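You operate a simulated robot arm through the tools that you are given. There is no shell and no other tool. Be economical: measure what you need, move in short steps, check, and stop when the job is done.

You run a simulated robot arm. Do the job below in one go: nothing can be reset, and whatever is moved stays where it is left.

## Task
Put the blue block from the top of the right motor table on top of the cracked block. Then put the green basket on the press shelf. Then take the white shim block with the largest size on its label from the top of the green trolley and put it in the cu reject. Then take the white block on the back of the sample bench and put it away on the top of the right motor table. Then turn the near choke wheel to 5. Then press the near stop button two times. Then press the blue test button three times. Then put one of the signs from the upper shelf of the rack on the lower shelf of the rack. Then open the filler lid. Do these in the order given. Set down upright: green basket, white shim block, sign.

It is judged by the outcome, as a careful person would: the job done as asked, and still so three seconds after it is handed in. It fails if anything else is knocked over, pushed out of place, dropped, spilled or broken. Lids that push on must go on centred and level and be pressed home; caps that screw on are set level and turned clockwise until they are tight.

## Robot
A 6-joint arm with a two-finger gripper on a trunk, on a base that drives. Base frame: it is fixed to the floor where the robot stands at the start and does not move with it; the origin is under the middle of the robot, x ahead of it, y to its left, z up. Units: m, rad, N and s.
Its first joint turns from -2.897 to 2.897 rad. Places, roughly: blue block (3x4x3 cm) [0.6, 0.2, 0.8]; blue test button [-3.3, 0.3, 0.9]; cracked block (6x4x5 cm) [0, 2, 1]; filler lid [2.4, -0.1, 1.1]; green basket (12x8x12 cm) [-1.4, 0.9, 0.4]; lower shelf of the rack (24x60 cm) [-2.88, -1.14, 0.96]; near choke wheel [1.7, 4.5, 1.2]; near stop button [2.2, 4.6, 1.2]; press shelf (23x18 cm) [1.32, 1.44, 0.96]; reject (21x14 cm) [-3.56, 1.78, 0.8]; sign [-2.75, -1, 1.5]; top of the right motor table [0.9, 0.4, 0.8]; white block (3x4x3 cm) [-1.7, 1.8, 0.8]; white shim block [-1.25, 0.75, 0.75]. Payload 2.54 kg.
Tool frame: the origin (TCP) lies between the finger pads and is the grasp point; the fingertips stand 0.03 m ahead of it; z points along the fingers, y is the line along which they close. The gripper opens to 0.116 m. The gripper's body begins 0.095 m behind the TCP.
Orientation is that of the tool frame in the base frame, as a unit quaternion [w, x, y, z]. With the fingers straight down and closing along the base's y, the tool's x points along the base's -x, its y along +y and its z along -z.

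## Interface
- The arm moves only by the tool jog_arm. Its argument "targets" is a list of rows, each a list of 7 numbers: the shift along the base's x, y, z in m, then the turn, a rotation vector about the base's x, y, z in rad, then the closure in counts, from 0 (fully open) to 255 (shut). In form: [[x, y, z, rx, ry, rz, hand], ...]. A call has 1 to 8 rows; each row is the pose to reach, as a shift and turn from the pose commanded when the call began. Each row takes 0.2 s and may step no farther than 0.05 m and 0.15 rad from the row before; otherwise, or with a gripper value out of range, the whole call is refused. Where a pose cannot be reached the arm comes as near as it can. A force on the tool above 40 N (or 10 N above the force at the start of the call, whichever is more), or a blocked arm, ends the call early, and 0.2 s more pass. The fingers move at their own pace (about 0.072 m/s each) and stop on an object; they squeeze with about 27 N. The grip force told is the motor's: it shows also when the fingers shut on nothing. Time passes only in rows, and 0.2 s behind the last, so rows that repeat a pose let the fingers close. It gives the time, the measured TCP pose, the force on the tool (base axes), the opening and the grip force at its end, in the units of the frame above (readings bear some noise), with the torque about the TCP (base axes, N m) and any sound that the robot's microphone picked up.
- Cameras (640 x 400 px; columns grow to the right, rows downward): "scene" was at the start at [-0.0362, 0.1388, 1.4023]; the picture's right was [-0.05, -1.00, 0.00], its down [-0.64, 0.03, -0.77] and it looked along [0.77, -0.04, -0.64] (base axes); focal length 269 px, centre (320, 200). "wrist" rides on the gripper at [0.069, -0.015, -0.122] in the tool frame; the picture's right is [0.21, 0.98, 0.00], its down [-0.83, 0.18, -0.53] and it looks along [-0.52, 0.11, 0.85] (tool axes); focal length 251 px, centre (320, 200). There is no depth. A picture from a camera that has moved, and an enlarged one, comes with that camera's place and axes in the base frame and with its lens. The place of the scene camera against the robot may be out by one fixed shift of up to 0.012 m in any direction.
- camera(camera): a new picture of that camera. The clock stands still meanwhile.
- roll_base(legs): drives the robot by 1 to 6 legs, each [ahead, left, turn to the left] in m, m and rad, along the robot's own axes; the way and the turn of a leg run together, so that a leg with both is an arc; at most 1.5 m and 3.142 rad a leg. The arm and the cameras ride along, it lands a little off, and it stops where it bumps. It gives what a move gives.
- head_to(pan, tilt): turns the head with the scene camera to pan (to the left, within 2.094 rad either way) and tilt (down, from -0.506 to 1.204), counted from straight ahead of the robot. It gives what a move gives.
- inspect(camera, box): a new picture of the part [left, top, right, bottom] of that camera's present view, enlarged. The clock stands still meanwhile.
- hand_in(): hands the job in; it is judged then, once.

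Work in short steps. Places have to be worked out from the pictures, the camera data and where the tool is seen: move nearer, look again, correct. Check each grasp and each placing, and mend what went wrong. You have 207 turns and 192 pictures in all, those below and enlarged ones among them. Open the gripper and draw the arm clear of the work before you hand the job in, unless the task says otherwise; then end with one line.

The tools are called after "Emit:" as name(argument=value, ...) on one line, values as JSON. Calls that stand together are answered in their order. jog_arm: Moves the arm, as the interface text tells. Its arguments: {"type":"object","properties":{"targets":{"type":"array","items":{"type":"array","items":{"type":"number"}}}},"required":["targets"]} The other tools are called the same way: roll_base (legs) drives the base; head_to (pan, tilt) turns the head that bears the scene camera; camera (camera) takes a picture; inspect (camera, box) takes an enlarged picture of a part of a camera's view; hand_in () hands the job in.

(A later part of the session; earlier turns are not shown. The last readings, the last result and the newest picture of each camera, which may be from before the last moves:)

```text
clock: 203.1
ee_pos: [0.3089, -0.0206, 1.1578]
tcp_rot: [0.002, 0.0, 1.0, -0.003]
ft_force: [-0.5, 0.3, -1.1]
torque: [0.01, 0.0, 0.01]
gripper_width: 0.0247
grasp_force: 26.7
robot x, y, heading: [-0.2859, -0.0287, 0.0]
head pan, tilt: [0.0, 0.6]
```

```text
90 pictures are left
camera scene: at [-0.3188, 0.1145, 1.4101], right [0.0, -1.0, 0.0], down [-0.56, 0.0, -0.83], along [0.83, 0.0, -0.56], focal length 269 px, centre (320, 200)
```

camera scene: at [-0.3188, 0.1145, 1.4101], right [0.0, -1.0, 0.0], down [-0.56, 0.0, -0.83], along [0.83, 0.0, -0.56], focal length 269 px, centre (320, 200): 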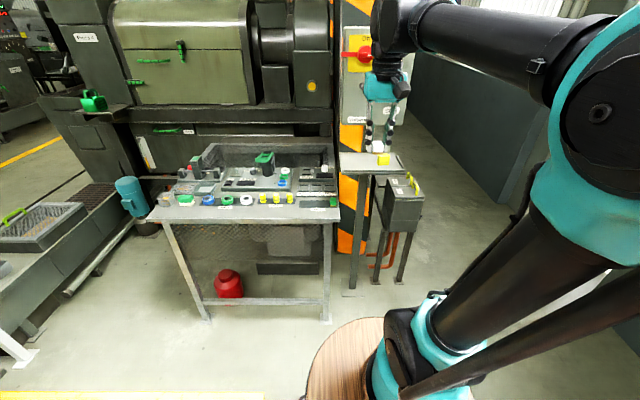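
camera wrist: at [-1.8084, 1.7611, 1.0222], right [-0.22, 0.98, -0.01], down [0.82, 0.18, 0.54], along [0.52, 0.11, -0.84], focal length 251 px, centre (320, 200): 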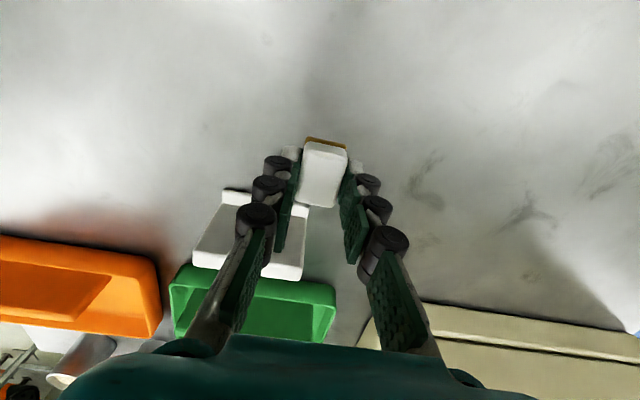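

Back at the motor table. Enlarge the spacer mat.

Emit:
inspect(camera="scene", box=[240, 160, 350, 225])

Emit:
jog_arm(targets=[[0.04, 0.02, -0.01, 0, 0, 0, 255], [0.08, 0.04, -0.02, 0, 0, 0, 255], [0.12, 0.06, -0.03, 0, 0, 0, 255], [0.16, 0.08, -0.05, 0, 0, 0, 255], [0.195, 0.1, -0.07, 0, 0, 0, 255], [0.23, 0.12, -0.09, 0, 0, 0, 255], [0.26, 0.14, -0.11, 0, 0, 0, 255], [0.28, 0.15, -0.14, 0, 0, 0, 255]])

Emit:
camera(camera="wrist")

```text
5.82 times, centred on (295, 192) of scene
camera zoom: at [-0.3188, 0.1145, 1.4101], right [0.0, -1.0, 0.0], down [-0.56, 0.0, -0.83], along [0.83, 0.0, -0.56], focal length 1563 px, centre (466, 244)
```

zoom: 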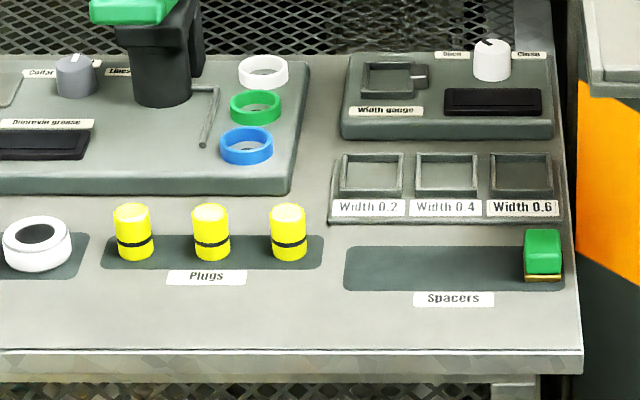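

```text
clock: 204.9
ee_pos: [0.5897, 0.1324, 1.0186]
tcp_rot: [0.002, -0.001, 1.0, -0.002]
ft_force: [-1.2, 0.0, -0.2]
torque: [0.02, -0.05, 0.0]
gripper_width: 0.0248
grasp_force: 26.9
robot x, y, heading: [-0.2828, -0.0291, -0.003]
head pan, tilt: [0.0, 0.6]
```

```text
88 pictures are left
camera wrist: at [0.5192, 0.1166, 1.14], right [-0.22, 0.98, -0.01], down [0.82, 0.19, 0.54], along [0.52, 0.11, -0.84], focal length 251 px, centre (320, 200)
```

wrist: 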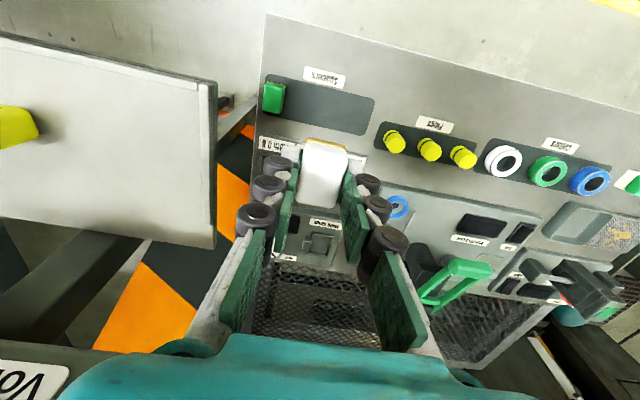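

The middle of the Spacers mat is free at about (0.595, 0.127). Descend there.

Emit:
jog_arm(targets=[[0.004, -0.004, -0.045, 0, 0, 0, 255], [0.004, -0.004, -0.09, 0, 0, 0, 255], [0.004, -0.004, -0.135, 0, 0, 0, 255], [0.004, -0.004, -0.18, 0, 0, 0, 255], [0.004, -0.004, -0.21, 0, 0, 0, 255]])

Emit:
camera(camera="wrist")

Emit:
inspect(camera="scene", box=[270, 165, 350, 220])

```text
clock: 206.1
ee_pos: [0.5934, 0.125, 0.8091]
tcp_rot: [0.001, -0.001, 1.0, -0.002]
ft_force: [-0.2, 0.0, 0.1]
torque: [0.0, 0.02, -0.03]
gripper_width: 0.0248
grasp_force: 26.9
robot x, y, heading: [-0.2862, -0.0273, -0.0]
head pan, tilt: [0.0, 0.6]
```

```text
87 pictures are left
camera wrist: at [0.5233, 0.1095, 0.9302], right [-0.22, 0.98, -0.01], down [0.82, 0.19, 0.54], along [0.52, 0.11, -0.84], focal length 251 px, centre (320, 200)
```

wrist: 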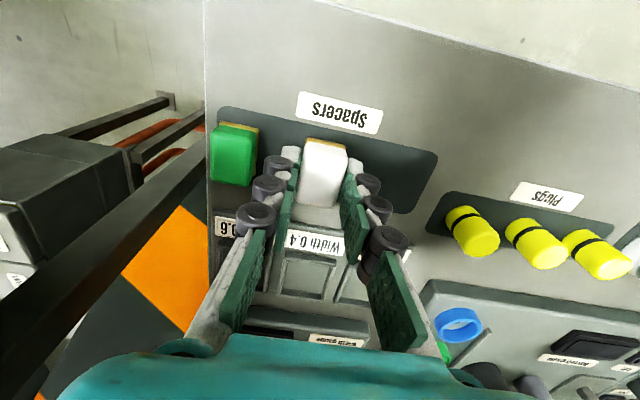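

```text
7.27 times, centred on (310, 192) of scene
camera zoom: at [-0.3188, 0.1145, 1.4101], right [0.0, -1.0, 0.0], down [-0.56, 0.0, -0.83], along [0.83, 0.0, -0.56], focal length 1953 px, centre (393, 254)
```

zoom: 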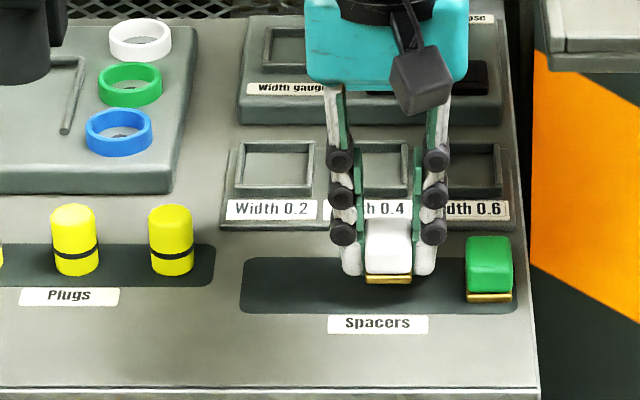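

Good. Lower in small steps until contact.

Emit:
jog_arm(targets=[[0, 0.006, -0.006, 0, 0, 0, 255], [0, 0.006, -0.012, 0, 0, 0, 255], [0, 0.006, -0.017, 0, 0, 0, 255], [0, 0.006, -0.02, 0, 0, 0, 255], [0, 0.006, -0.023, 0, 0, 0, 255], [0, 0.006, -0.026, 0, 0, 0, 255]])

```text
clock: 207.3
ee_pos: [0.5924, 0.1309, 0.7891]
tcp_rot: [0.003, 0.0, 1.0, -0.002]
ft_force: [-4.6, -1.3, 17.2]
torque: [0.18, 0.24, 0.07]
gripper_width: 0.0249
grasp_force: 27.6
robot x, y, heading: [-0.2848, -0.0277, -0.002]
head pan, tilt: [0.0, 0.6]
stopped in row 5: the force on the tool passed its limit at 50 N (the readings are from after the stop); the commanded pose is now the measured one
```

Contact. Ease off slightly, release and rise.

Emit:
jog_arm(targets=[[0, 0, 0.0005, 0, 0, 0, 255], [0, 0, 0.0005, 0, 0, 0, 190], [0, 0, 0.0005, 0, 0, 0, 170], [0, 0, 0.001, 0, 0, 0, 155], [0, 0, 0.03, 0, 0, 0, 155], [0, 0, 0.07, 0, 0, 0, 155], [0, 0, 0.11, 0, 0, 0, 155], [-0.02, 0, 0.15, 0, 0, 0, 100]])

Emit:
camera(camera="wrist")

Emit:
inspect(camera="scene", box=[270, 165, 350, 220])

```text
clock: 209.1
ee_pos: [0.5734, 0.1336, 0.9392]
tcp_rot: [0.003, -0.001, 1.0, -0.001]
ft_force: [0.3, 0.2, -0.4]
torque: [-0.01, 0.03, 0.02]
gripper_width: 0.0703
grasp_force: 0.1
robot x, y, heading: [-0.2872, -0.0306, -0.002]
head pan, tilt: [0.0, 0.6]
```

```text
85 pictures are left
camera wrist: at [0.5042, 0.1179, 1.0611], right [-0.22, 0.98, -0.01], down [0.82, 0.19, 0.54], along [0.53, 0.11, -0.84], focal length 251 px, centre (320, 200)
```

wrist: 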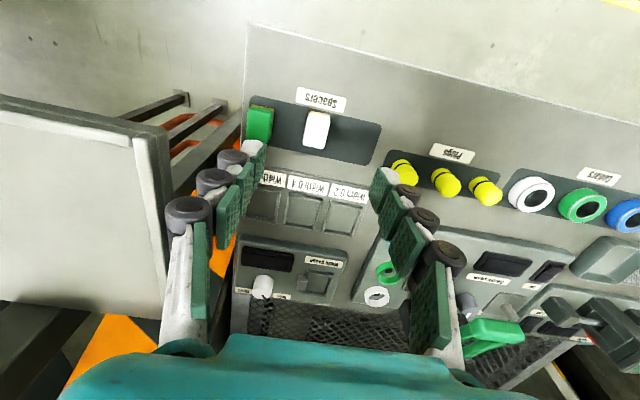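

```text
7.27 times, centred on (310, 192) of scene
camera zoom: at [-0.3184, 0.1146, 1.4101], right [0.0, -1.0, 0.0], down [-0.57, 0.0, -0.82], along [0.82, 0.0, -0.57], focal length 1953 px, centre (393, 254)
```

zoom: 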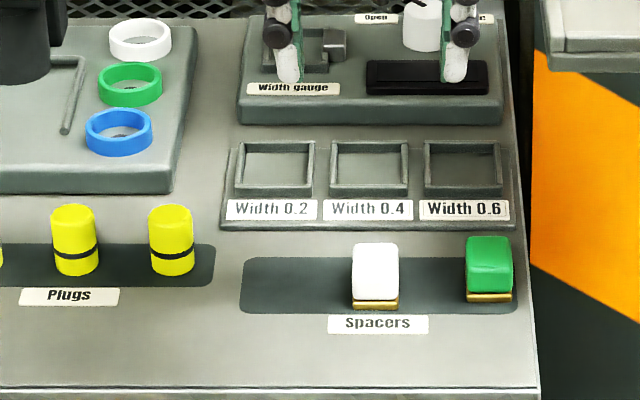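

White block is put away. Retract the arm and drive up the aisle toward the choke wheel machine.

Emit:
jog_arm(targets=[[-0.03, -0.02, 0.035, 0, 0, 0, 120], [-0.06, -0.04, 0.07, 0, 0, 0, 160], [-0.09, -0.06, 0.105, 0, 0, 0, 200], [-0.12, -0.08, 0.14, 0, 0, 0, 230], [-0.15, -0.1, 0.17, 0, 0, 0, 255], [-0.19, -0.12, 0.19, 0, 0, 0, 255], [-0.23, -0.14, 0.2, 0, 0, 0, 255], [-0.27, -0.15, 0.2, 0, 0, 0, 255]])

Emit:
roll_base(legs=[[-0.42, 0, 0], [0, 0, 1.57], [1.5, 0, 0], [1.1, 0, 0]])

Emit:
head_to(pan=-0.75, tilt=0.3)

Emit:
camera(camera="scene")

Emit:
head_to(pan=0.3, tilt=0.4)

Emit:
camera(camera="scene")

```text
refused: row 1 steps farther than a row can; nothing moved
```

```text
clock: 227.9
ee_pos: [-0.7629, 3.472, 0.9401]
tcp_rot: [0.004, -0.696, 0.718, 0.001]
ft_force: [-0.3, 0.4, -0.1]
torque: [0.0, -0.03, 0.01]
gripper_width: 0.0708
grasp_force: 0.0
robot x, y, heading: [-0.6304, 2.606, 1.536]
head pan, tilt: [0.0, 0.6]
```

```text
clock: 229.0
ee_pos: [-0.7617, 3.4716, 0.9399]
tcp_rot: [0.003, -0.696, 0.718, 0.0]
ft_force: [-0.8, -0.2, 0.0]
torque: [0.02, 0.0, 0.0]
gripper_width: 0.0706
grasp_force: 0.1
robot x, y, heading: [-0.6264, 2.6115, 1.541]
head pan, tilt: [-0.75, 0.3]
```

```text
83 pictures are left
camera scene: at [-0.7181, 2.552, 1.4375], right [0.71, -0.7, 0.0], down [-0.21, -0.21, -0.96], along [0.67, 0.68, -0.3], focal length 269 px, centre (320, 200)
```

scene: 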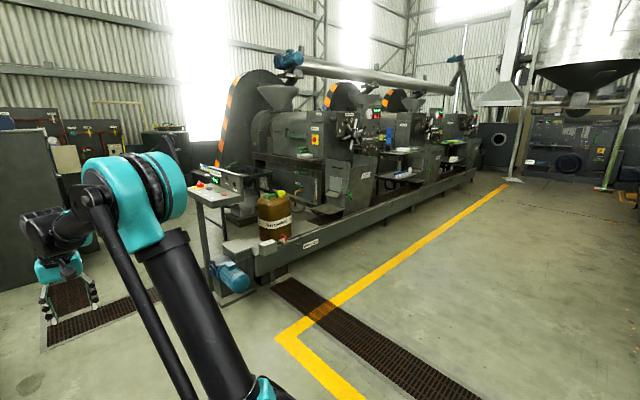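

```text
clock: 230.3
ee_pos: [-0.7614, 3.4729, 0.94]
tcp_rot: [0.003, -0.696, 0.718, 0.0]
ft_force: [-0.4, 0.2, 1.1]
torque: [-0.04, 0.0, 0.0]
gripper_width: 0.0704
grasp_force: 0.1
robot x, y, heading: [-0.6247, 2.6064, 1.541]
head pan, tilt: [0.3, 0.4]
```

```text
82 pictures are left
camera scene: at [-0.8083, 2.5751, 1.4283], right [0.96, 0.26, 0.0], down [0.1, -0.38, -0.92], along [-0.24, 0.89, -0.39], focal length 269 px, centre (320, 200)
```

scene: 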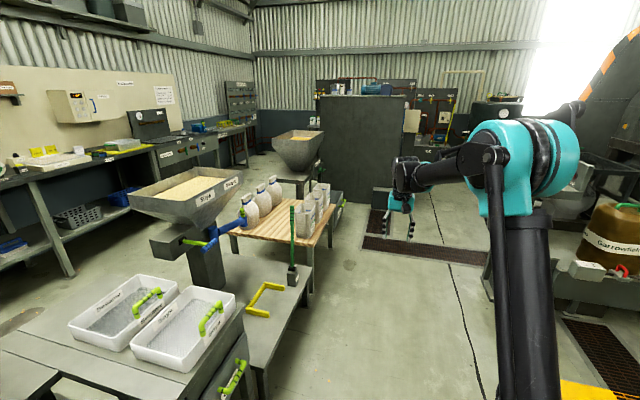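

Zoom on the near machine's wheel and controls.

Emit:
head_to(pan=-0.65, tilt=0.15)

Emit:
inspect(camera="scene", box=[250, 80, 490, 230])

```text
clock: 231.6
ee_pos: [-0.7627, 3.4725, 0.9395]
tcp_rot: [0.003, -0.696, 0.718, 0.001]
ft_force: [0.1, 0.2, 0.4]
torque: [-0.01, 0.01, 0.0]
gripper_width: 0.0704
grasp_force: 0.1
robot x, y, heading: [-0.6288, 2.6074, 1.539]
head pan, tilt: [-0.649, 0.15]
```

```text
2.67 times, centred on (370, 155) of scene
camera zoom: at [-0.7255, 2.5578, 1.4516], right [0.78, -0.63, 0.0], down [-0.09, -0.12, -0.99], along [0.62, 0.77, -0.15], focal length 716 px, centre (187, 320)
```

zoom: 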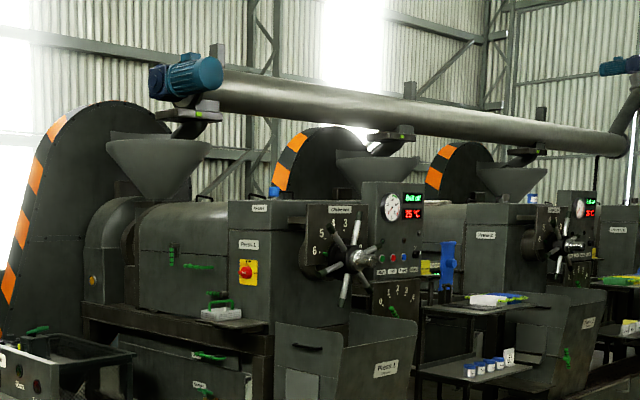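

I retract the arm, then drive to (≈1.6, 3.1) in front of press 1.

Emit:
jog_arm(targets=[[0.015, -0.025, 0.035, 0, 0, 0, 100], [0.03, -0.05, 0.07, 0, 0, 0, 150], [0.045, -0.08, 0.105, 0, 0, 0, 200], [0.06, -0.11, 0.135, 0, 0, 0, 255], [0.08, -0.145, 0.16, 0, 0, 0, 255], [0.1, -0.185, 0.18, 0, 0, 0, 255], [0.11, -0.23, 0.19, 0, 0, 0, 255], [0.12, -0.27, 0.19, 0, 0, 0, 255]])

Emit:
roll_base(legs=[[0.45, 0, 0.03], [0, -1.4, 0], [0, -0.9, 0]])

Emit:
head_to(pan=0.0, tilt=0.2)

Emit:
camera(camera="scene")

```text
clock: 233.4
ee_pos: [-0.6403, 3.2024, 1.1288]
tcp_rot: [0.003, -0.695, 0.719, 0.0]
ft_force: [0.4, 0.1, 0.1]
torque: [-0.06, -0.02, -0.01]
gripper_width: 0.0001
grasp_force: 27.0
robot x, y, heading: [-0.6279, 2.6044, 1.538]
head pan, tilt: [-0.649, 0.15]
```

```text
clock: 247.0
ee_pos: [1.6535, 3.6496, 1.1294]
tcp_rot: [-0.004, 0.709, -0.706, 0.0]
ft_force: [0.8, -1.0, 0.1]
torque: [0.01, -0.02, -0.02]
gripper_width: 0.0
grasp_force: 26.7
robot x, y, heading: [1.6845, 3.0575, 1.574]
head pan, tilt: [-0.649, 0.15]
```

```text
clock: 248.1
ee_pos: [1.6544, 3.6476, 1.1298]
tcp_rot: [-0.003, 0.708, -0.706, -0.001]
ft_force: [0.0, 0.4, 0.5]
torque: [-0.04, -0.02, 0.01]
gripper_width: 0.0
grasp_force: 27.1
robot x, y, heading: [1.6887, 3.0539, 1.569]
head pan, tilt: [0.0, 0.201]
```

```text
80 pictures are left
camera scene: at [1.5349, 3.0209, 1.4469], right [1.0, 0.0, 0.0], down [0.0, -0.2, -0.98], along [0.0, 0.98, -0.2], focal length 269 px, centre (320, 200)
```

scene: 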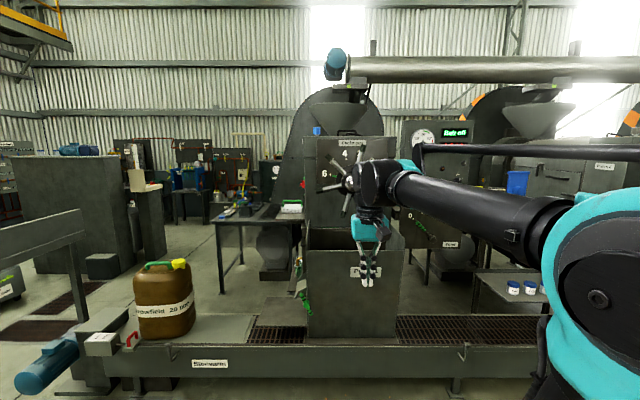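

Emit:
jog_arm(targets=[[0.04, 0, 0, 0, 0, 0, 255], [0.08, 0, 0, 0, 0, 0, 255], [0.125, 0, 0, 0, 0, 0, 255], [0.17, -0.0, 0, 0, 0, 0, 255], [0.21, -0.01, 0, 0, 0, 0, 255], [0.25, -0.03, 0, 0, 0, 0, 255], [0.29, -0.05, 0, 0, 0, 0, 255], [0.33, -0.07, 0, 0, 0, 0, 255]])

Emit:
inspect(camera="scene", box=[280, 110, 480, 235])

```text
clock: 249.9
ee_pos: [1.9831, 3.5765, 1.13]
tcp_rot: [-0.004, 0.708, -0.707, 0.0]
ft_force: [-0.5, 0.2, -0.4]
torque: [-0.01, -0.04, 0.0]
gripper_width: 0.0
grasp_force: 27.0
robot x, y, heading: [1.6841, 3.055, 1.572]
head pan, tilt: [0.0, 0.201]
```

```text
3.20 times, centred on (380, 172) of scene
camera zoom: at [1.5347, 3.0209, 1.4469], right [1.0, 0.0, 0.0], down [0.0, -0.2, -0.98], along [0.0, 0.98, -0.2], focal length 860 px, centre (128, 288)
```

zoom: 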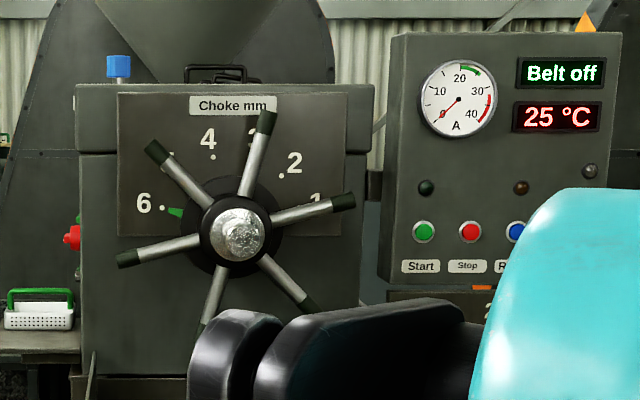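

The wheel faces me: pointer (green) is at 6, scale ≈26° per mm, so 5 needs ~26° clockwise. Stop button (red) at ≈(2.17, 4.6, 1.23). I move to x≈1.95, y≈3.45.

Emit:
roll_base(legs=[[0, -0.26, 0], [0.38, 0, 0]])

Emit:
head_to(pan=0.15, tilt=0.2)

Emit:
camera(camera="scene")

```text
clock: 253.7
ee_pos: [2.2475, 3.9552, 1.1299]
tcp_rot: [0.003, -0.707, 0.707, 0.001]
ft_force: [-0.5, -0.5, -0.1]
torque: [-0.01, -0.01, -0.01]
gripper_width: 0.0001
grasp_force: 26.4
robot x, y, heading: [1.9496, 3.4329, 1.572]
head pan, tilt: [0.0, 0.201]
```

```text
clock: 254.4
ee_pos: [2.2477, 3.955, 1.1291]
tcp_rot: [-0.002, 0.707, -0.707, -0.001]
ft_force: [-1.2, 0.8, -0.1]
torque: [-0.03, -0.06, 0.0]
gripper_width: 0.0
grasp_force: 26.9
robot x, y, heading: [1.9529, 3.4323, 1.572]
head pan, tilt: [0.15, 0.201]
```

```text
78 pictures are left
camera scene: at [1.7844, 3.3994, 1.4469], right [0.99, 0.15, 0.0], down [0.03, -0.2, -0.98], along [-0.14, 0.97, -0.2], focal length 269 px, centre (320, 200)
```

scene: 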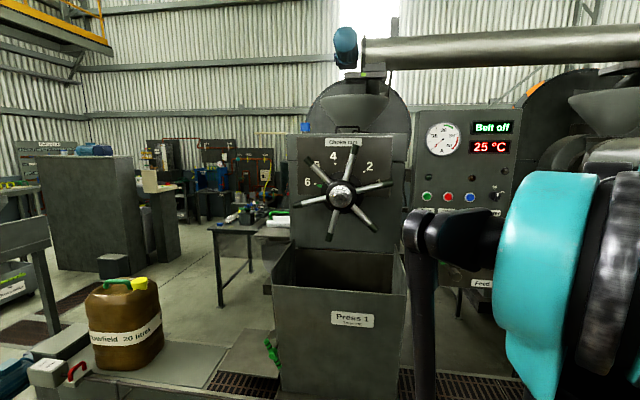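

Emit:
inspect(camera="scene", box=[280, 125, 420, 265])

```text
2.86 times, centred on (350, 195) of scene
camera zoom: at [1.7844, 3.3994, 1.4469], right [0.99, 0.15, 0.0], down [0.03, -0.2, -0.98], along [-0.14, 0.97, -0.2], focal length 767 px, centre (234, 214)
```

zoom: 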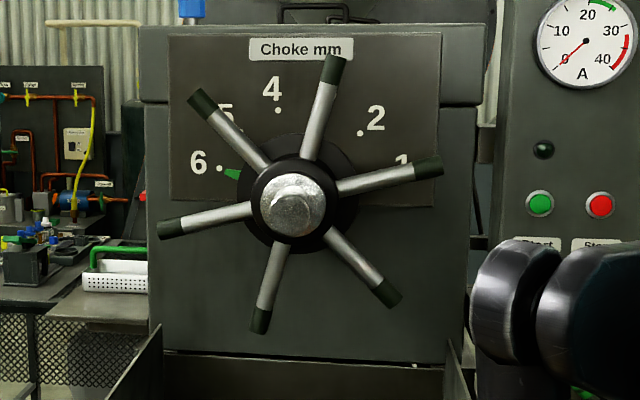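

Hub ≈(1.717, 4.458, 1.244), spokes in plane y≈4.515, plate y≈4.555. I pitch the tool to horizontal (+y) while moving toward a pre-grasp before the top spoke.

Emit:
jog_arm(targets=[[-0.03, 0.01, 0.03, 0.147, 0, 0, 200], [-0.06, 0.03, 0.06, 0.294, 0, 0, 100], [-0.09, 0.05, 0.09, 0.441, 0, 0, 100], [-0.12, 0.07, 0.12, 0.588, 0, 0, 100], [-0.15, 0.09, 0.15, 0.735, 0, 0, 100], [-0.18, 0.11, 0.18, 0.882, 0, 0, 100], [-0.21, 0.14, 0.21, 1.029, 0, 0, 100], [-0.24, 0.17, 0.24, 1.176, 0, 0, 100]])

Emit:
jog_arm(targets=[[-0.045, 0.01, 0.005, 0.14, 0, 0, 100], [-0.09, 0.02, 0.01, 0.27, 0, 0, 100], [-0.135, 0.03, 0.015, 0.395, 0, 0, 100], [-0.18, 0.04, 0.02, 0.395, 0, 0, 100], [-0.22, 0.06, 0.02, 0.395, 0, 0, 100], [-0.25, 0.09, 0.02, 0.395, 0, 0, 100]])

Emit:
camera(camera="scene")

Emit:
camera(camera="wrist")

```text
refused: row 7 steps farther than a row can; nothing moved
```

```text
clock: 255.8
ee_pos: [1.9962, 4.0464, 1.1526]
tcp_rot: [0.142, -0.693, 0.693, 0.139]
ft_force: [-0.6, -0.7, 0.8]
torque: [0.03, 0.02, 0.02]
gripper_width: 0.0705
grasp_force: 0.0
robot x, y, heading: [1.9492, 3.4328, 1.575]
head pan, tilt: [0.15, 0.201]
```

```text
76 pictures are left
camera scene: at [1.7843, 3.3991, 1.4469], right [0.99, 0.15, 0.0], down [0.03, -0.2, -0.98], along [-0.14, 0.97, -0.2], focal length 269 px, centre (320, 200)
```

scene: 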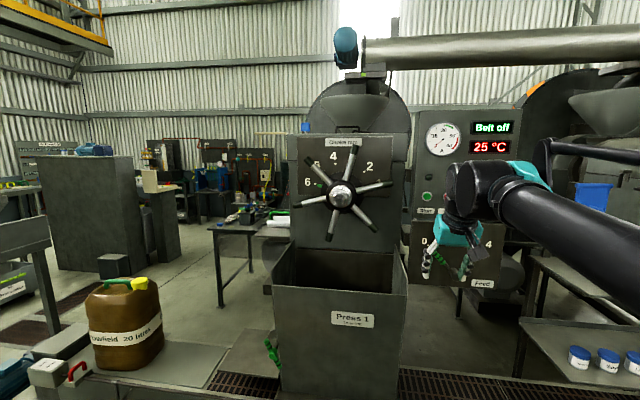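

```text
75 pictures are left
camera wrist: at [2.0101, 3.9346, 1.2378], right [-0.98, -0.2, -0.09], down [-0.18, 0.55, 0.81], along [-0.11, 0.81, -0.58], focal length 251 px, centre (320, 200)
```

wrist: 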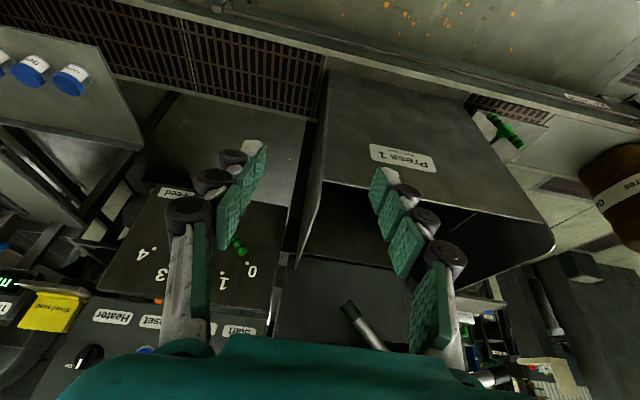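

Continue pitching to horizontal while moving up-left toward the spoke.

Emit:
jog_arm(targets=[[-0.024, 0.02, 0.028, 0.147, 0, 0, 100], [-0.048, 0.04, 0.056, 0.294, 0, 0, 100], [-0.072, 0.06, 0.084, 0.441, 0, 0, 100], [-0.096, 0.08, 0.112, 0.588, 0, 0, 100], [-0.12, 0.1, 0.14, 0.735, 0, 0, 100], [-0.144, 0.12, 0.168, 0.882, 0, 0, 100], [-0.168, 0.14, 0.196, 1.029, 0, 0, 100], [-0.192, 0.16, 0.224, 1.176, 0, 0, 100]])

Emit:
jog_arm(targets=[[-0.024, 0.01, 0.006, 0, 0.13, 0, 100], [-0.046, 0.03, 0.012, 0, 0.26, 0, 100], [-0.046, 0.06, 0.012, 0, 0.26, 0, 100], [-0.046, 0.09, 0.012, 0, 0.26, 0, 100], [-0.046, 0.12, 0.012, 0, 0.26, 0, 100]])

Emit:
inspect(camera="scene", box=[270, 105, 460, 255])

Emit:
camera(camera="wrist")

```text
clock: 257.6
ee_pos: [1.8052, 4.204, 1.3756]
tcp_rot: [0.502, -0.497, 0.5, 0.501]
ft_force: [0.4, 0.7, -0.2]
torque: [-0.01, 0.0, 0.05]
gripper_width: 0.0704
grasp_force: 0.0
robot x, y, heading: [1.9497, 3.4332, 1.569]
head pan, tilt: [0.15, 0.201]
```

```text
clock: 258.8
ee_pos: [1.7609, 4.3241, 1.3877]
tcp_rot: [0.434, -0.428, 0.561, 0.56]
ft_force: [0.4, -1.3, 0.6]
torque: [-0.03, -0.04, 0.03]
gripper_width: 0.0708
grasp_force: 0.0
robot x, y, heading: [1.9485, 3.4383, 1.573]
head pan, tilt: [0.15, 0.201]
```

```text
2.67 times, centred on (365, 180) of scene
camera zoom: at [1.7843, 3.399, 1.4469], right [0.99, 0.15, 0.0], down [0.03, -0.2, -0.98], along [-0.14, 0.97, -0.2], focal length 716 px, centre (200, 253)
```

zoom: 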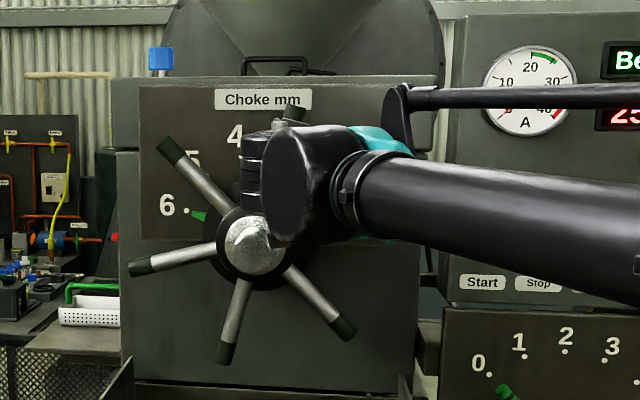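

```text
73 pictures are left
camera wrist: at [1.7569, 4.2021, 1.3159], right [-1.0, 0.0, 0.04], down [0.04, -0.54, 0.84], along [0.03, 0.84, 0.54], focal length 251 px, centre (320, 200)
```

wrist: 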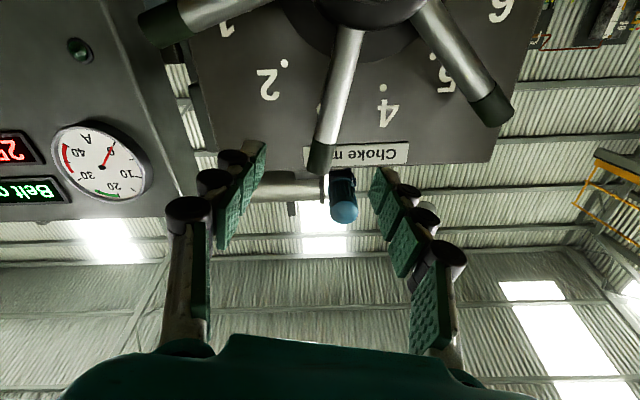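

Spoke axis at z 1.39 is x≈1.745. I advance 0.175 m in +y so the fingers straddle it.

Emit:
jog_arm(targets=[[-0.014, 0.045, 0.004, 0, 0, 0, 100], [-0.014, 0.09, 0.004, 0, 0, 0, 100], [-0.014, 0.13, 0.004, 0, 0, 0, 100], [-0.014, 0.155, 0.004, 0, 0, 0, 100]])

Emit:
camera(camera="wrist")

```text
clock: 259.8
ee_pos: [1.7471, 4.4818, 1.3905]
tcp_rot: [0.433, -0.429, 0.56, 0.561]
ft_force: [-0.4, 0.6, 0.3]
torque: [-0.04, -0.04, 0.01]
gripper_width: 0.0707
grasp_force: 0.1
robot x, y, heading: [1.9517, 3.434, 1.567]
head pan, tilt: [0.15, 0.201]
```

```text
72 pictures are left
camera wrist: at [1.7424, 4.3597, 1.3183], right [-1.0, 0.0, 0.04], down [0.03, -0.54, 0.84], along [0.03, 0.84, 0.54], focal length 251 px, centre (320, 200)
```

wrist: 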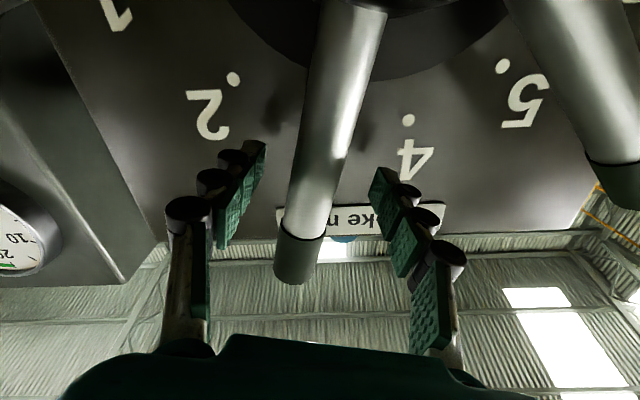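

The spoke lies between the fingers. Close on it.

Emit:
jog_arm(targets=[[0, 0, 0, 0, 0, 0, 255], [0, 0, 0, 0, 0, 0, 255], [0, 0, 0, 0, 0, 0, 255]])

Emit:
camera(camera="wrist")

```text
clock: 260.6
ee_pos: [1.7517, 4.4827, 1.3895]
tcp_rot: [0.434, -0.427, 0.562, 0.56]
ft_force: [22.7, -2.0, -11.4]
torque: [0.53, -0.14, 0.03]
gripper_width: 0.0239
grasp_force: 44.8
robot x, y, heading: [1.9496, 3.4335, 1.568]
head pan, tilt: [0.15, 0.201]
```

```text
71 pictures are left
camera wrist: at [1.746, 4.3607, 1.3178], right [-1.0, 0.01, 0.05], down [0.03, -0.54, 0.84], along [0.03, 0.84, 0.54], focal length 251 px, centre (320, 200)
```

wrist: 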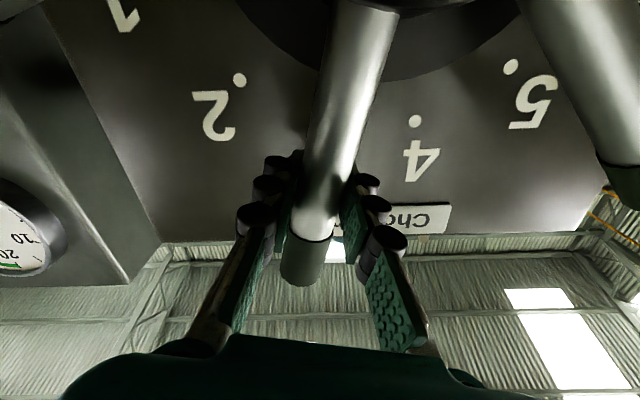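

Gripped. Turn clockwise along the arc, first ~10° as a test.

Emit:
jog_arm(targets=[[0.0131, 0, -0.0037, 0, 0.0915, 0, 255], [0.0259, 0, -0.0087, 0, 0.183, 0, 255]])

Emit:
inspect(camera="scene", box=[270, 125, 410, 255])

```text
clock: 261.2
ee_pos: [1.7731, 4.4823, 1.3807]
tcp_rot: [0.381, -0.374, 0.599, 0.597]
ft_force: [13.4, 25.1, 17.0]
torque: [0.2, -0.88, -0.01]
gripper_width: 0.0242
grasp_force: 45.0
robot x, y, heading: [1.9495, 3.4336, 1.569]
head pan, tilt: [0.15, 0.201]
```

```text
3.08 times, centred on (340, 190) of scene
camera zoom: at [1.7852, 3.4002, 1.447], right [0.99, 0.15, 0.0], down [0.03, -0.2, -0.98], along [-0.15, 0.97, -0.2], focal length 826 px, centre (258, 231)
```

zoom: 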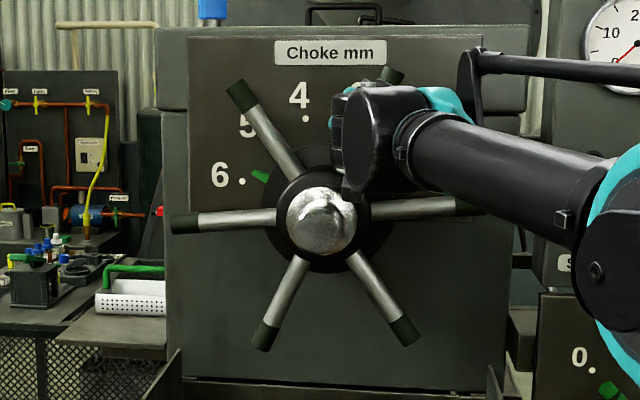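

The wheel turns and the pointer is moving toward 5. Continue the remaining arc.

Emit:
jog_arm(targets=[[0.0122, 0, -0.0061, 0, 0.0915, 0, 255], [0.0238, 0, -0.0133, 0, 0.183, 0, 255], [0.0348, 0, -0.0215, 0, 0.2745, 0, 255]])

Emit:
inspect(camera="scene", box=[270, 125, 410, 255])

```text
clock: 262.0
ee_pos: [1.8078, 4.4825, 1.3602]
tcp_rot: [0.294, -0.29, 0.645, 0.644]
ft_force: [10.7, 24.3, 6.0]
torque: [-0.53, -0.69, 0.45]
gripper_width: 0.0244
grasp_force: 45.2
robot x, y, heading: [1.9468, 3.4355, 1.57]
head pan, tilt: [0.15, 0.201]
```

```text
3.08 times, centred on (340, 190) of scene
camera zoom: at [1.7849, 3.4004, 1.447], right [0.99, 0.15, 0.0], down [0.03, -0.2, -0.98], along [-0.15, 0.97, -0.2], focal length 826 px, centre (258, 231)
```

zoom: 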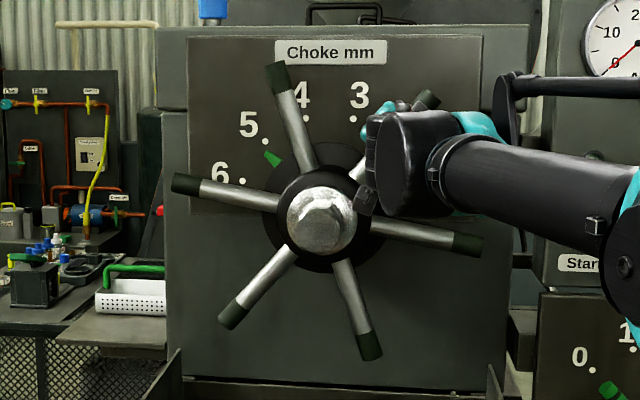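

Pointer is just short of 5. Zoom closely.

Emit:
inspect(camera="scene", box=[310, 145, 370, 205])

```text
6.67 times, centred on (340, 175) of scene
camera zoom: at [1.7849, 3.4004, 1.447], right [0.99, 0.15, 0.0], down [0.03, -0.2, -0.98], along [-0.15, 0.97, -0.2], focal length 1791 px, centre (187, 367)
```

zoom: 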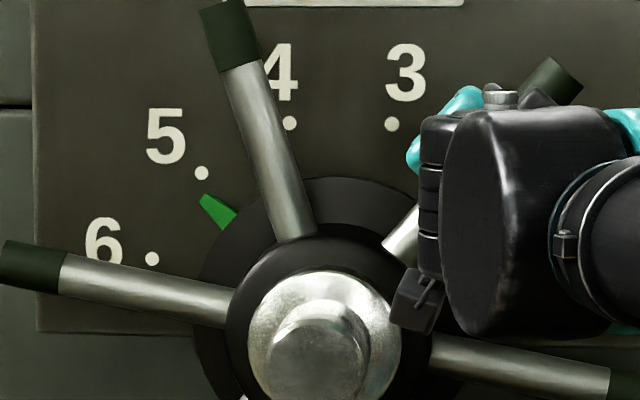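

Scale is 30° per unit; pointer at ~141°, mark 5 at 135°. Turn another ~6°.

Emit:
jog_arm(targets=[[0.006, 0, -0.005, 0, 0.053, 0, 255], [0.0117, 0, -0.0101, 0, 0.106, 0, 255]])

Emit:
inspect(camera="scene", box=[310, 145, 370, 205])

```text
clock: 262.6
ee_pos: [1.8192, 4.4826, 1.3484]
tcp_rot: [0.26, -0.255, 0.66, 0.657]
ft_force: [4.2, 34.4, -0.3]
torque: [0.12, -0.54, -0.15]
gripper_width: 0.024
grasp_force: 44.8
robot x, y, heading: [1.9531, 3.4369, 1.568]
head pan, tilt: [0.15, 0.201]
```

```text
6.67 times, centred on (340, 175) of scene
camera zoom: at [1.7844, 3.4015, 1.4469], right [0.99, 0.15, 0.0], down [0.03, -0.2, -0.98], along [-0.14, 0.97, -0.2], focal length 1791 px, centre (187, 367)
```

zoom: 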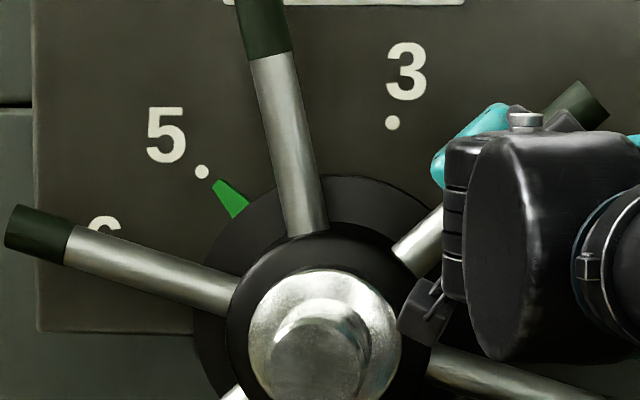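

Pointer aligns with 5 (within ~1°). Release and verify.

Emit:
jog_arm(targets=[[0, 0, 0, 0, 0, 0, 200], [0, 0, 0, 0, 0, 0, 150], [0, 0, 0, 0, 0, 0, 100], [0, 0, 0, 0, 0, 0, 80], [0, -0.04, 0, 0, 0, 0, 80], [0, -0.085, 0, 0, 0, 0, 80], [0, -0.13, 0, 0, 0, 0, 80]])

Emit:
inspect(camera="scene", box=[310, 145, 370, 205])

Emit:
camera(camera="wrist")

```text
clock: 264.2
ee_pos: [1.8174, 4.3524, 1.3497]
tcp_rot: [0.26, -0.255, 0.659, 0.658]
ft_force: [0.6, 1.0, 0.2]
torque: [0.04, 0.0, -0.03]
gripper_width: 0.0796
grasp_force: 0.1
robot x, y, heading: [1.9464, 3.4319, 1.566]
head pan, tilt: [0.15, 0.201]
```

```text
6.67 times, centred on (340, 175) of scene
camera zoom: at [1.7842, 3.4, 1.4469], right [0.99, 0.15, 0.0], down [0.03, -0.2, -0.98], along [-0.14, 0.97, -0.2], focal length 1791 px, centre (187, 367)
```

zoom: 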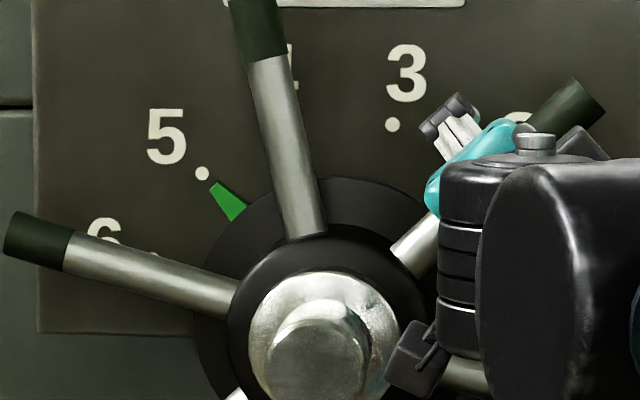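

```text
65 pictures are left
camera wrist: at [1.7762, 4.2302, 1.2906], right [-0.82, 0.01, 0.57], down [0.48, -0.54, 0.69], along [0.31, 0.84, 0.44], focal length 251 px, centre (320, 200)
```

wrist: 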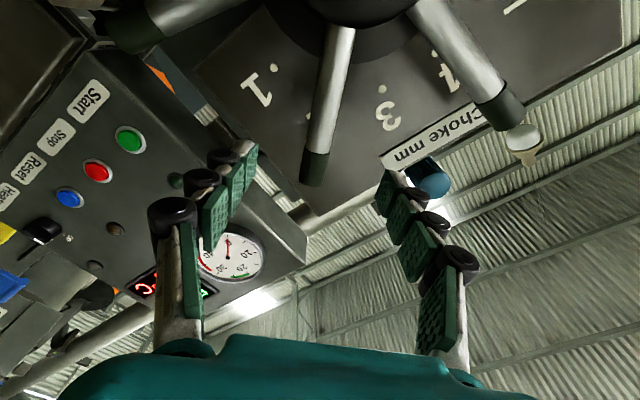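

Pointer at 5. Stop button triangulates to (2.153, 4.572, 1.235), confirmed by wrist view. Move in front of it with fingers closed, rolling the tool back.

Emit:
jog_arm(targets=[[0.042, 0, -0.0144, 0, -0.1, 0, 150], [0.084, 0, -0.0288, 0, -0.2, 0, 255], [0.126, 0, -0.0432, 0, -0.3, 0, 255], [0.168, 0, -0.0576, 0, -0.4, 0, 255], [0.21, 0, -0.072, 0, -0.5, 0, 255], [0.252, 0, -0.0864, 0, -0.6, 0, 255], [0.294, 0, -0.1008, 0, -0.7, 0, 255], [0.336, 0, -0.115, 0, -0.82, 0, 255]])

Emit:
jog_arm(targets=[[0, 0.045, 0, 0, 0, 0, 255], [0, 0.09, 0, 0, 0, 0, 255], [0, 0.13, 0, 0, 0, 0, 255]])

Emit:
camera(camera="wrist")

Emit:
head_to(pan=-0.25, tilt=0.2)

Emit:
camera(camera="scene")

```text
clock: 266.0
ee_pos: [2.1555, 4.3496, 1.2358]
tcp_rot: [0.502, -0.497, 0.5, 0.501]
ft_force: [-1.3, 0.9, 0.6]
torque: [0.0, 0.0, -0.04]
gripper_width: 0.0001
grasp_force: 26.9
robot x, y, heading: [1.95, 3.4323, 1.569]
head pan, tilt: [0.15, 0.201]
```

```text
clock: 266.8
ee_pos: [2.1523, 4.4803, 1.2354]
tcp_rot: [0.502, -0.496, 0.502, 0.501]
ft_force: [0.0, 0.1, 0.6]
torque: [-0.04, -0.02, 0.0]
gripper_width: 0.0
grasp_force: 27.1
robot x, y, heading: [1.9499, 3.4331, 1.569]
head pan, tilt: [0.15, 0.201]
```

```text
64 pictures are left
camera wrist: at [2.1672, 4.3582, 1.1649], right [-0.98, 0.01, -0.21], down [-0.18, -0.54, 0.82], along [-0.11, 0.84, 0.53], focal length 251 px, centre (320, 200)
```

wrist: 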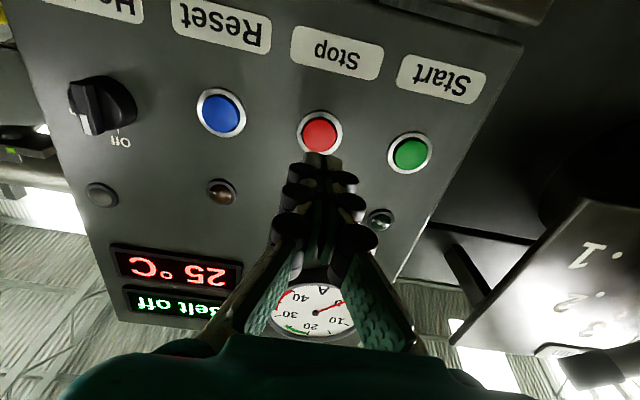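

```text
clock: 267.7
ee_pos: [2.1529, 4.4798, 1.2356]
tcp_rot: [0.501, -0.497, 0.501, 0.501]
ft_force: [0.6, 0.0, 0.3]
torque: [0.0, 0.0, 0.0]
gripper_width: 0.0001
grasp_force: 26.4
robot x, y, heading: [1.9489, 3.4352, 1.57]
head pan, tilt: [-0.25, 0.201]
```

```text
63 pictures are left
camera scene: at [1.8212, 3.3975, 1.4469], right [0.97, -0.25, 0.0], down [-0.05, -0.19, -0.98], along [0.24, 0.95, -0.2], focal length 269 px, centre (320, 200)
```

scene: 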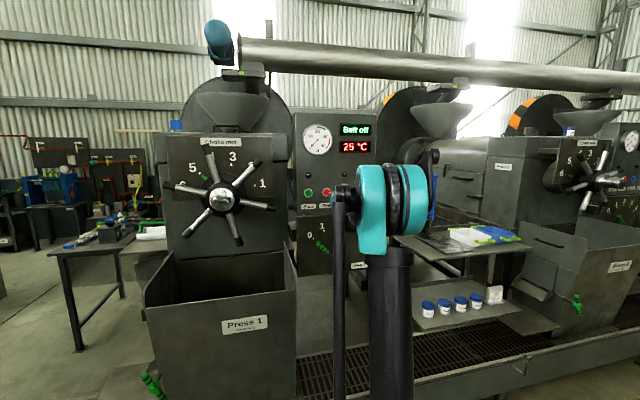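

Fingertips are aligned with Stop. Advance slowly to press and listen for a click.

Emit:
jog_arm(targets=[[0, 0.02, -0.002, 0, 0, 0, 255], [0, 0.04, -0.002, 0, 0, 0, 255], [0, 0.05, -0.002, 0, 0, 0, 255], [0, 0.055, -0.002, 0, 0, 0, 255]])

```text
clock: 268.7
ee_pos: [2.1541, 4.5352, 1.2333]
tcp_rot: [0.502, -0.497, 0.501, 0.501]
ft_force: [0.2, 0.0, 0.6]
torque: [0.02, 0.01, -0.01]
gripper_width: 0.0001
grasp_force: 27.3
robot x, y, heading: [1.9495, 3.4321, 1.571]
head pan, tilt: [-0.25, 0.201]
```

Emit:
jog_arm(targets=[[0, 0.004, 0, 0, 0, 0, 255], [0, 0.008, 0, 0, 0, 0, 255], [0, 0.012, 0, 0, 0, 0, 255], [0, 0.016, 0, 0, 0, 0, 255]])

```text
clock: 269.7
ee_pos: [2.1545, 4.5518, 1.2335]
tcp_rot: [0.501, -0.497, 0.5, 0.501]
ft_force: [-2.2, -11.4, -3.9]
torque: [-0.16, 0.0, 0.04]
gripper_width: 0.0059
grasp_force: 28.5
robot x, y, heading: [1.9488, 3.4363, 1.571]
head pan, tilt: [-0.25, 0.201]
heard: click
```

First click at y≈4.552. Withdraw 2 cm, then press once more to the same depth.

Emit:
jog_arm(targets=[[0, -0.01, 0, 0, 0, 0, 255], [0, -0.025, 0, 0, 0, 0, 255], [0, -0.025, 0, 0, 0, 0, 255]])

Emit:
jog_arm(targets=[[0, 0.01, 0, 0, 0, 0, 255], [0, 0.016, 0, 0, 0, 0, 255], [0, 0.021, 0, 0, 0, 0, 255], [0, 0.025, 0, 0, 0, 0, 255]])

```text
clock: 270.5
ee_pos: [2.1551, 4.5274, 1.2334]
tcp_rot: [0.501, -0.497, 0.5, 0.502]
ft_force: [0.0, 0.3, 0.0]
torque: [-0.01, 0.0, -0.02]
gripper_width: 0.0
grasp_force: 28.6
robot x, y, heading: [1.9483, 3.434, 1.568]
head pan, tilt: [-0.25, 0.201]
```

```text
clock: 271.5
ee_pos: [2.1553, 4.5507, 1.2338]
tcp_rot: [0.502, -0.497, 0.501, 0.5]
ft_force: [-1.0, -11.9, -4.2]
torque: [-0.13, 0.0, -0.01]
gripper_width: 0.0059
grasp_force: 28.8
robot x, y, heading: [1.9536, 3.4327, 1.569]
head pan, tilt: [-0.25, 0.201]
heard: click
```

Two clicks done. Withdraw and fold the tool back to pointing down.

Emit:
jog_arm(targets=[[0, -0.045, 0, 0, 0, 0, 255], [0, -0.09, 0, 0, 0, 0, 255], [-0.02, -0.12, 0, -0.14, 0, 0, 255], [-0.04, -0.15, 0, -0.28, 0, 0, 255], [-0.06, -0.18, 0, -0.42, 0, 0, 255], [-0.08, -0.21, 0, -0.56, 0, 0, 255], [-0.1, -0.24, 0, -0.7, 0, 0, 255], [-0.12, -0.27, 0, -0.84, 0, 0, 255]])

Emit:
jog_arm(targets=[[-0.02, -0.04, 0, -0.147, 0, 0, 255], [-0.04, -0.08, 0, -0.294, 0, 0, 255], [-0.06, -0.12, 0, -0.441, 0, 0, 255], [-0.07, -0.16, 0, -0.588, 0, 0, 255], [-0.08, -0.2, 0, -0.731, 0, 0, 255], [-0.08, -0.24, 0, -0.731, 0, 0, 255]])

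Emit:
inspect(camera="scene", box=[160, 100, 400, 270])

```text
clock: 273.3
ee_pos: [2.0792, 4.2813, 1.2321]
tcp_rot: [-0.253, 0.658, -0.647, -0.289]
ft_force: [0.4, 0.9, 0.7]
torque: [0.02, 0.01, -0.01]
gripper_width: 0.0
grasp_force: 28.5
out of reach, approached as far as the arm can: row 7, 8
robot x, y, heading: [1.9489, 3.4339, 1.568]
head pan, tilt: [-0.25, 0.201]
```

```text
clock: 274.7
ee_pos: [1.9768, 4.0437, 1.2326]
tcp_rot: [-0.066, -0.694, 0.705, 0.126]
ft_force: [-0.1, 0.1, 0.1]
torque: [-0.06, 0.0, 0.03]
gripper_width: 0.0
grasp_force: 28.4
out of reach, approached as far as the arm can: row 1, 2, 3, 4, 5, 6
robot x, y, heading: [1.9508, 3.4301, 1.57]
head pan, tilt: [-0.25, 0.201]
```

```text
2.35 times, centred on (280, 185) of scene
camera zoom: at [1.8213, 3.3978, 1.4469], right [0.97, -0.25, 0.0], down [-0.05, -0.19, -0.98], along [0.24, 0.95, -0.2], focal length 632 px, centre (414, 235)
```

zoom: 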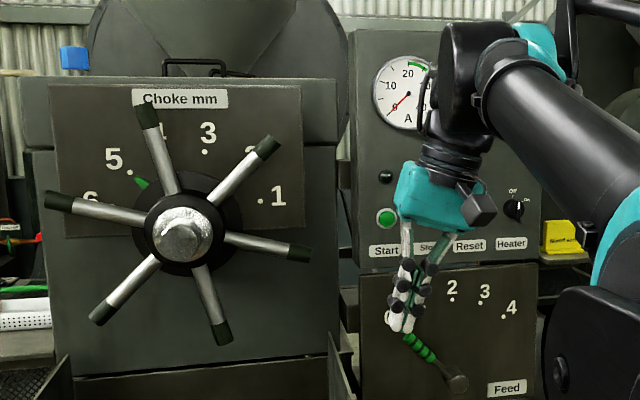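

Tool orientation is slightly off; I correct it while retracting.

Emit:
jog_arm(targets=[[0, -0.03, 0, -0.028, -0.091, 0.005, 255], [0, -0.06, -0.01, -0.057, -0.18, 0.01, 255], [0, -0.09, -0.02, -0.085, -0.272, 0.015, 255]])

```text
clock: 275.5
ee_pos: [1.9634, 3.9563, 1.2129]
tcp_rot: [-0.086, -0.699, 0.701, 0.112]
ft_force: [-0.8, 0.1, -0.5]
torque: [0.0, 0.01, 0.04]
gripper_width: 0.0
grasp_force: 28.4
out of reach, approached as far as the arm can: row 1, 2, 3
robot x, y, heading: [1.9477, 3.4344, 1.566]
head pan, tilt: [-0.25, 0.201]
```

A wrist limit seems to be in the way; I back the base away first, then straighten in free space farther out.

Emit:
roll_base(legs=[[-0.45, 0, 0]])

Emit:
jog_arm(targets=[[0, 0.04, -0.02, -0.014, -0.045, 0.003, 255], [0, 0.08, -0.04, -0.028, -0.09, 0.005, 255], [0, 0.12, -0.06, -0.043, -0.136, 0.008, 255], [0, 0.16, -0.08, -0.057, -0.18, 0.01, 255], [0, 0.2, -0.1, -0.085, -0.272, 0.015, 255], [0, 0.24, -0.12, -0.085, -0.272, 0.015, 255]])

```text
clock: 278.2
ee_pos: [1.9613, 3.5071, 1.2135]
tcp_rot: [0.085, 0.7, -0.7, -0.111]
ft_force: [0.3, 0.4, 0.1]
torque: [0.0, -0.02, 0.02]
gripper_width: 0.0
grasp_force: 28.5
robot x, y, heading: [1.947, 2.9884, 1.57]
head pan, tilt: [-0.25, 0.201]
```

```text
clock: 279.6
ee_pos: [1.9806, 3.7442, 1.093]
tcp_rot: [0.105, 0.709, -0.69, -0.095]
ft_force: [0.3, -0.6, -0.6]
torque: [0.06, -0.05, -0.04]
gripper_width: 0.0
grasp_force: 28.5
out of reach, approached as far as the arm can: row 1, 2, 3, 4, 5, 6
robot x, y, heading: [1.9499, 2.981, 1.569]
head pan, tilt: [-0.25, 0.201]
```

The tool is tilted 0.28 rad sideways, likely a wrist-joint limit. I test whether a yaw change frees it.

Emit:
jog_arm(targets=[[0, 0, 0, 0, 0, 0.14, 255], [0, 0, 0, 0, 0, 0.28, 255], [0, 0, 0, 0, 0, 0.42, 255]])

Emit:
jog_arm(targets=[[0, 0, 0, 0, -0.14, 0, 255], [0, 0, 0, 0, -0.28, 0, 255]])

```text
clock: 280.4
ee_pos: [1.9778, 3.7448, 1.0932]
tcp_rot: [0.133, 0.835, -0.526, -0.089]
ft_force: [-0.3, -0.4, 0.1]
torque: [0.01, -0.04, -0.01]
gripper_width: 0.0003
grasp_force: 28.2
out of reach, approached as far as the arm can: row 3
robot x, y, heading: [1.9505, 2.9881, 1.572]
head pan, tilt: [-0.25, 0.201]
```

```text
clock: 281.0
ee_pos: [1.9763, 3.7445, 1.0929]
tcp_rot: [0.133, 0.835, -0.526, -0.089]
ft_force: [0.6, -0.3, -0.9]
torque: [-0.03, 0.01, 0.0]
gripper_width: 0.0
grasp_force: 27.9
out of reach, approached as far as the arm can: row 1, 2
robot x, y, heading: [1.9517, 2.9856, 1.567]
head pan, tilt: [-0.25, 0.201]
```

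Positive yaw hits the limit; I try yawing the other way by 1.1 rad, then fix the tilt.

Emit:
jog_arm(targets=[[0, 0, 0, 0, 0, -0.14, 255], [0, 0, 0, 0, 0, -0.28, 255], [0, 0, 0, 0, 0, -0.42, 255], [0, 0, 0, 0, 0, -0.56, 255], [0, 0, 0, 0, 0, -0.7, 255], [0, 0, 0, 0, 0, -0.84, 255], [0, 0, 0, 0, 0, -0.98, 255], [0, 0, 0, 0, 0, -1.12, 255]])

```text
clock: 282.8
ee_pos: [2.1527, 3.6756, 1.0939]
tcp_rot: [-0.077, -0.55, 0.813, 0.174]
ft_force: [1.2, -1.6, 0.6]
torque: [0.11, 0.03, 0.0]
gripper_width: 0.0
grasp_force: 28.6
out of reach, approached as far as the arm can: row 4, 5, 6, 7, 8
robot x, y, heading: [1.9506, 2.9871, 1.571]
head pan, tilt: [-0.25, 0.201]
```

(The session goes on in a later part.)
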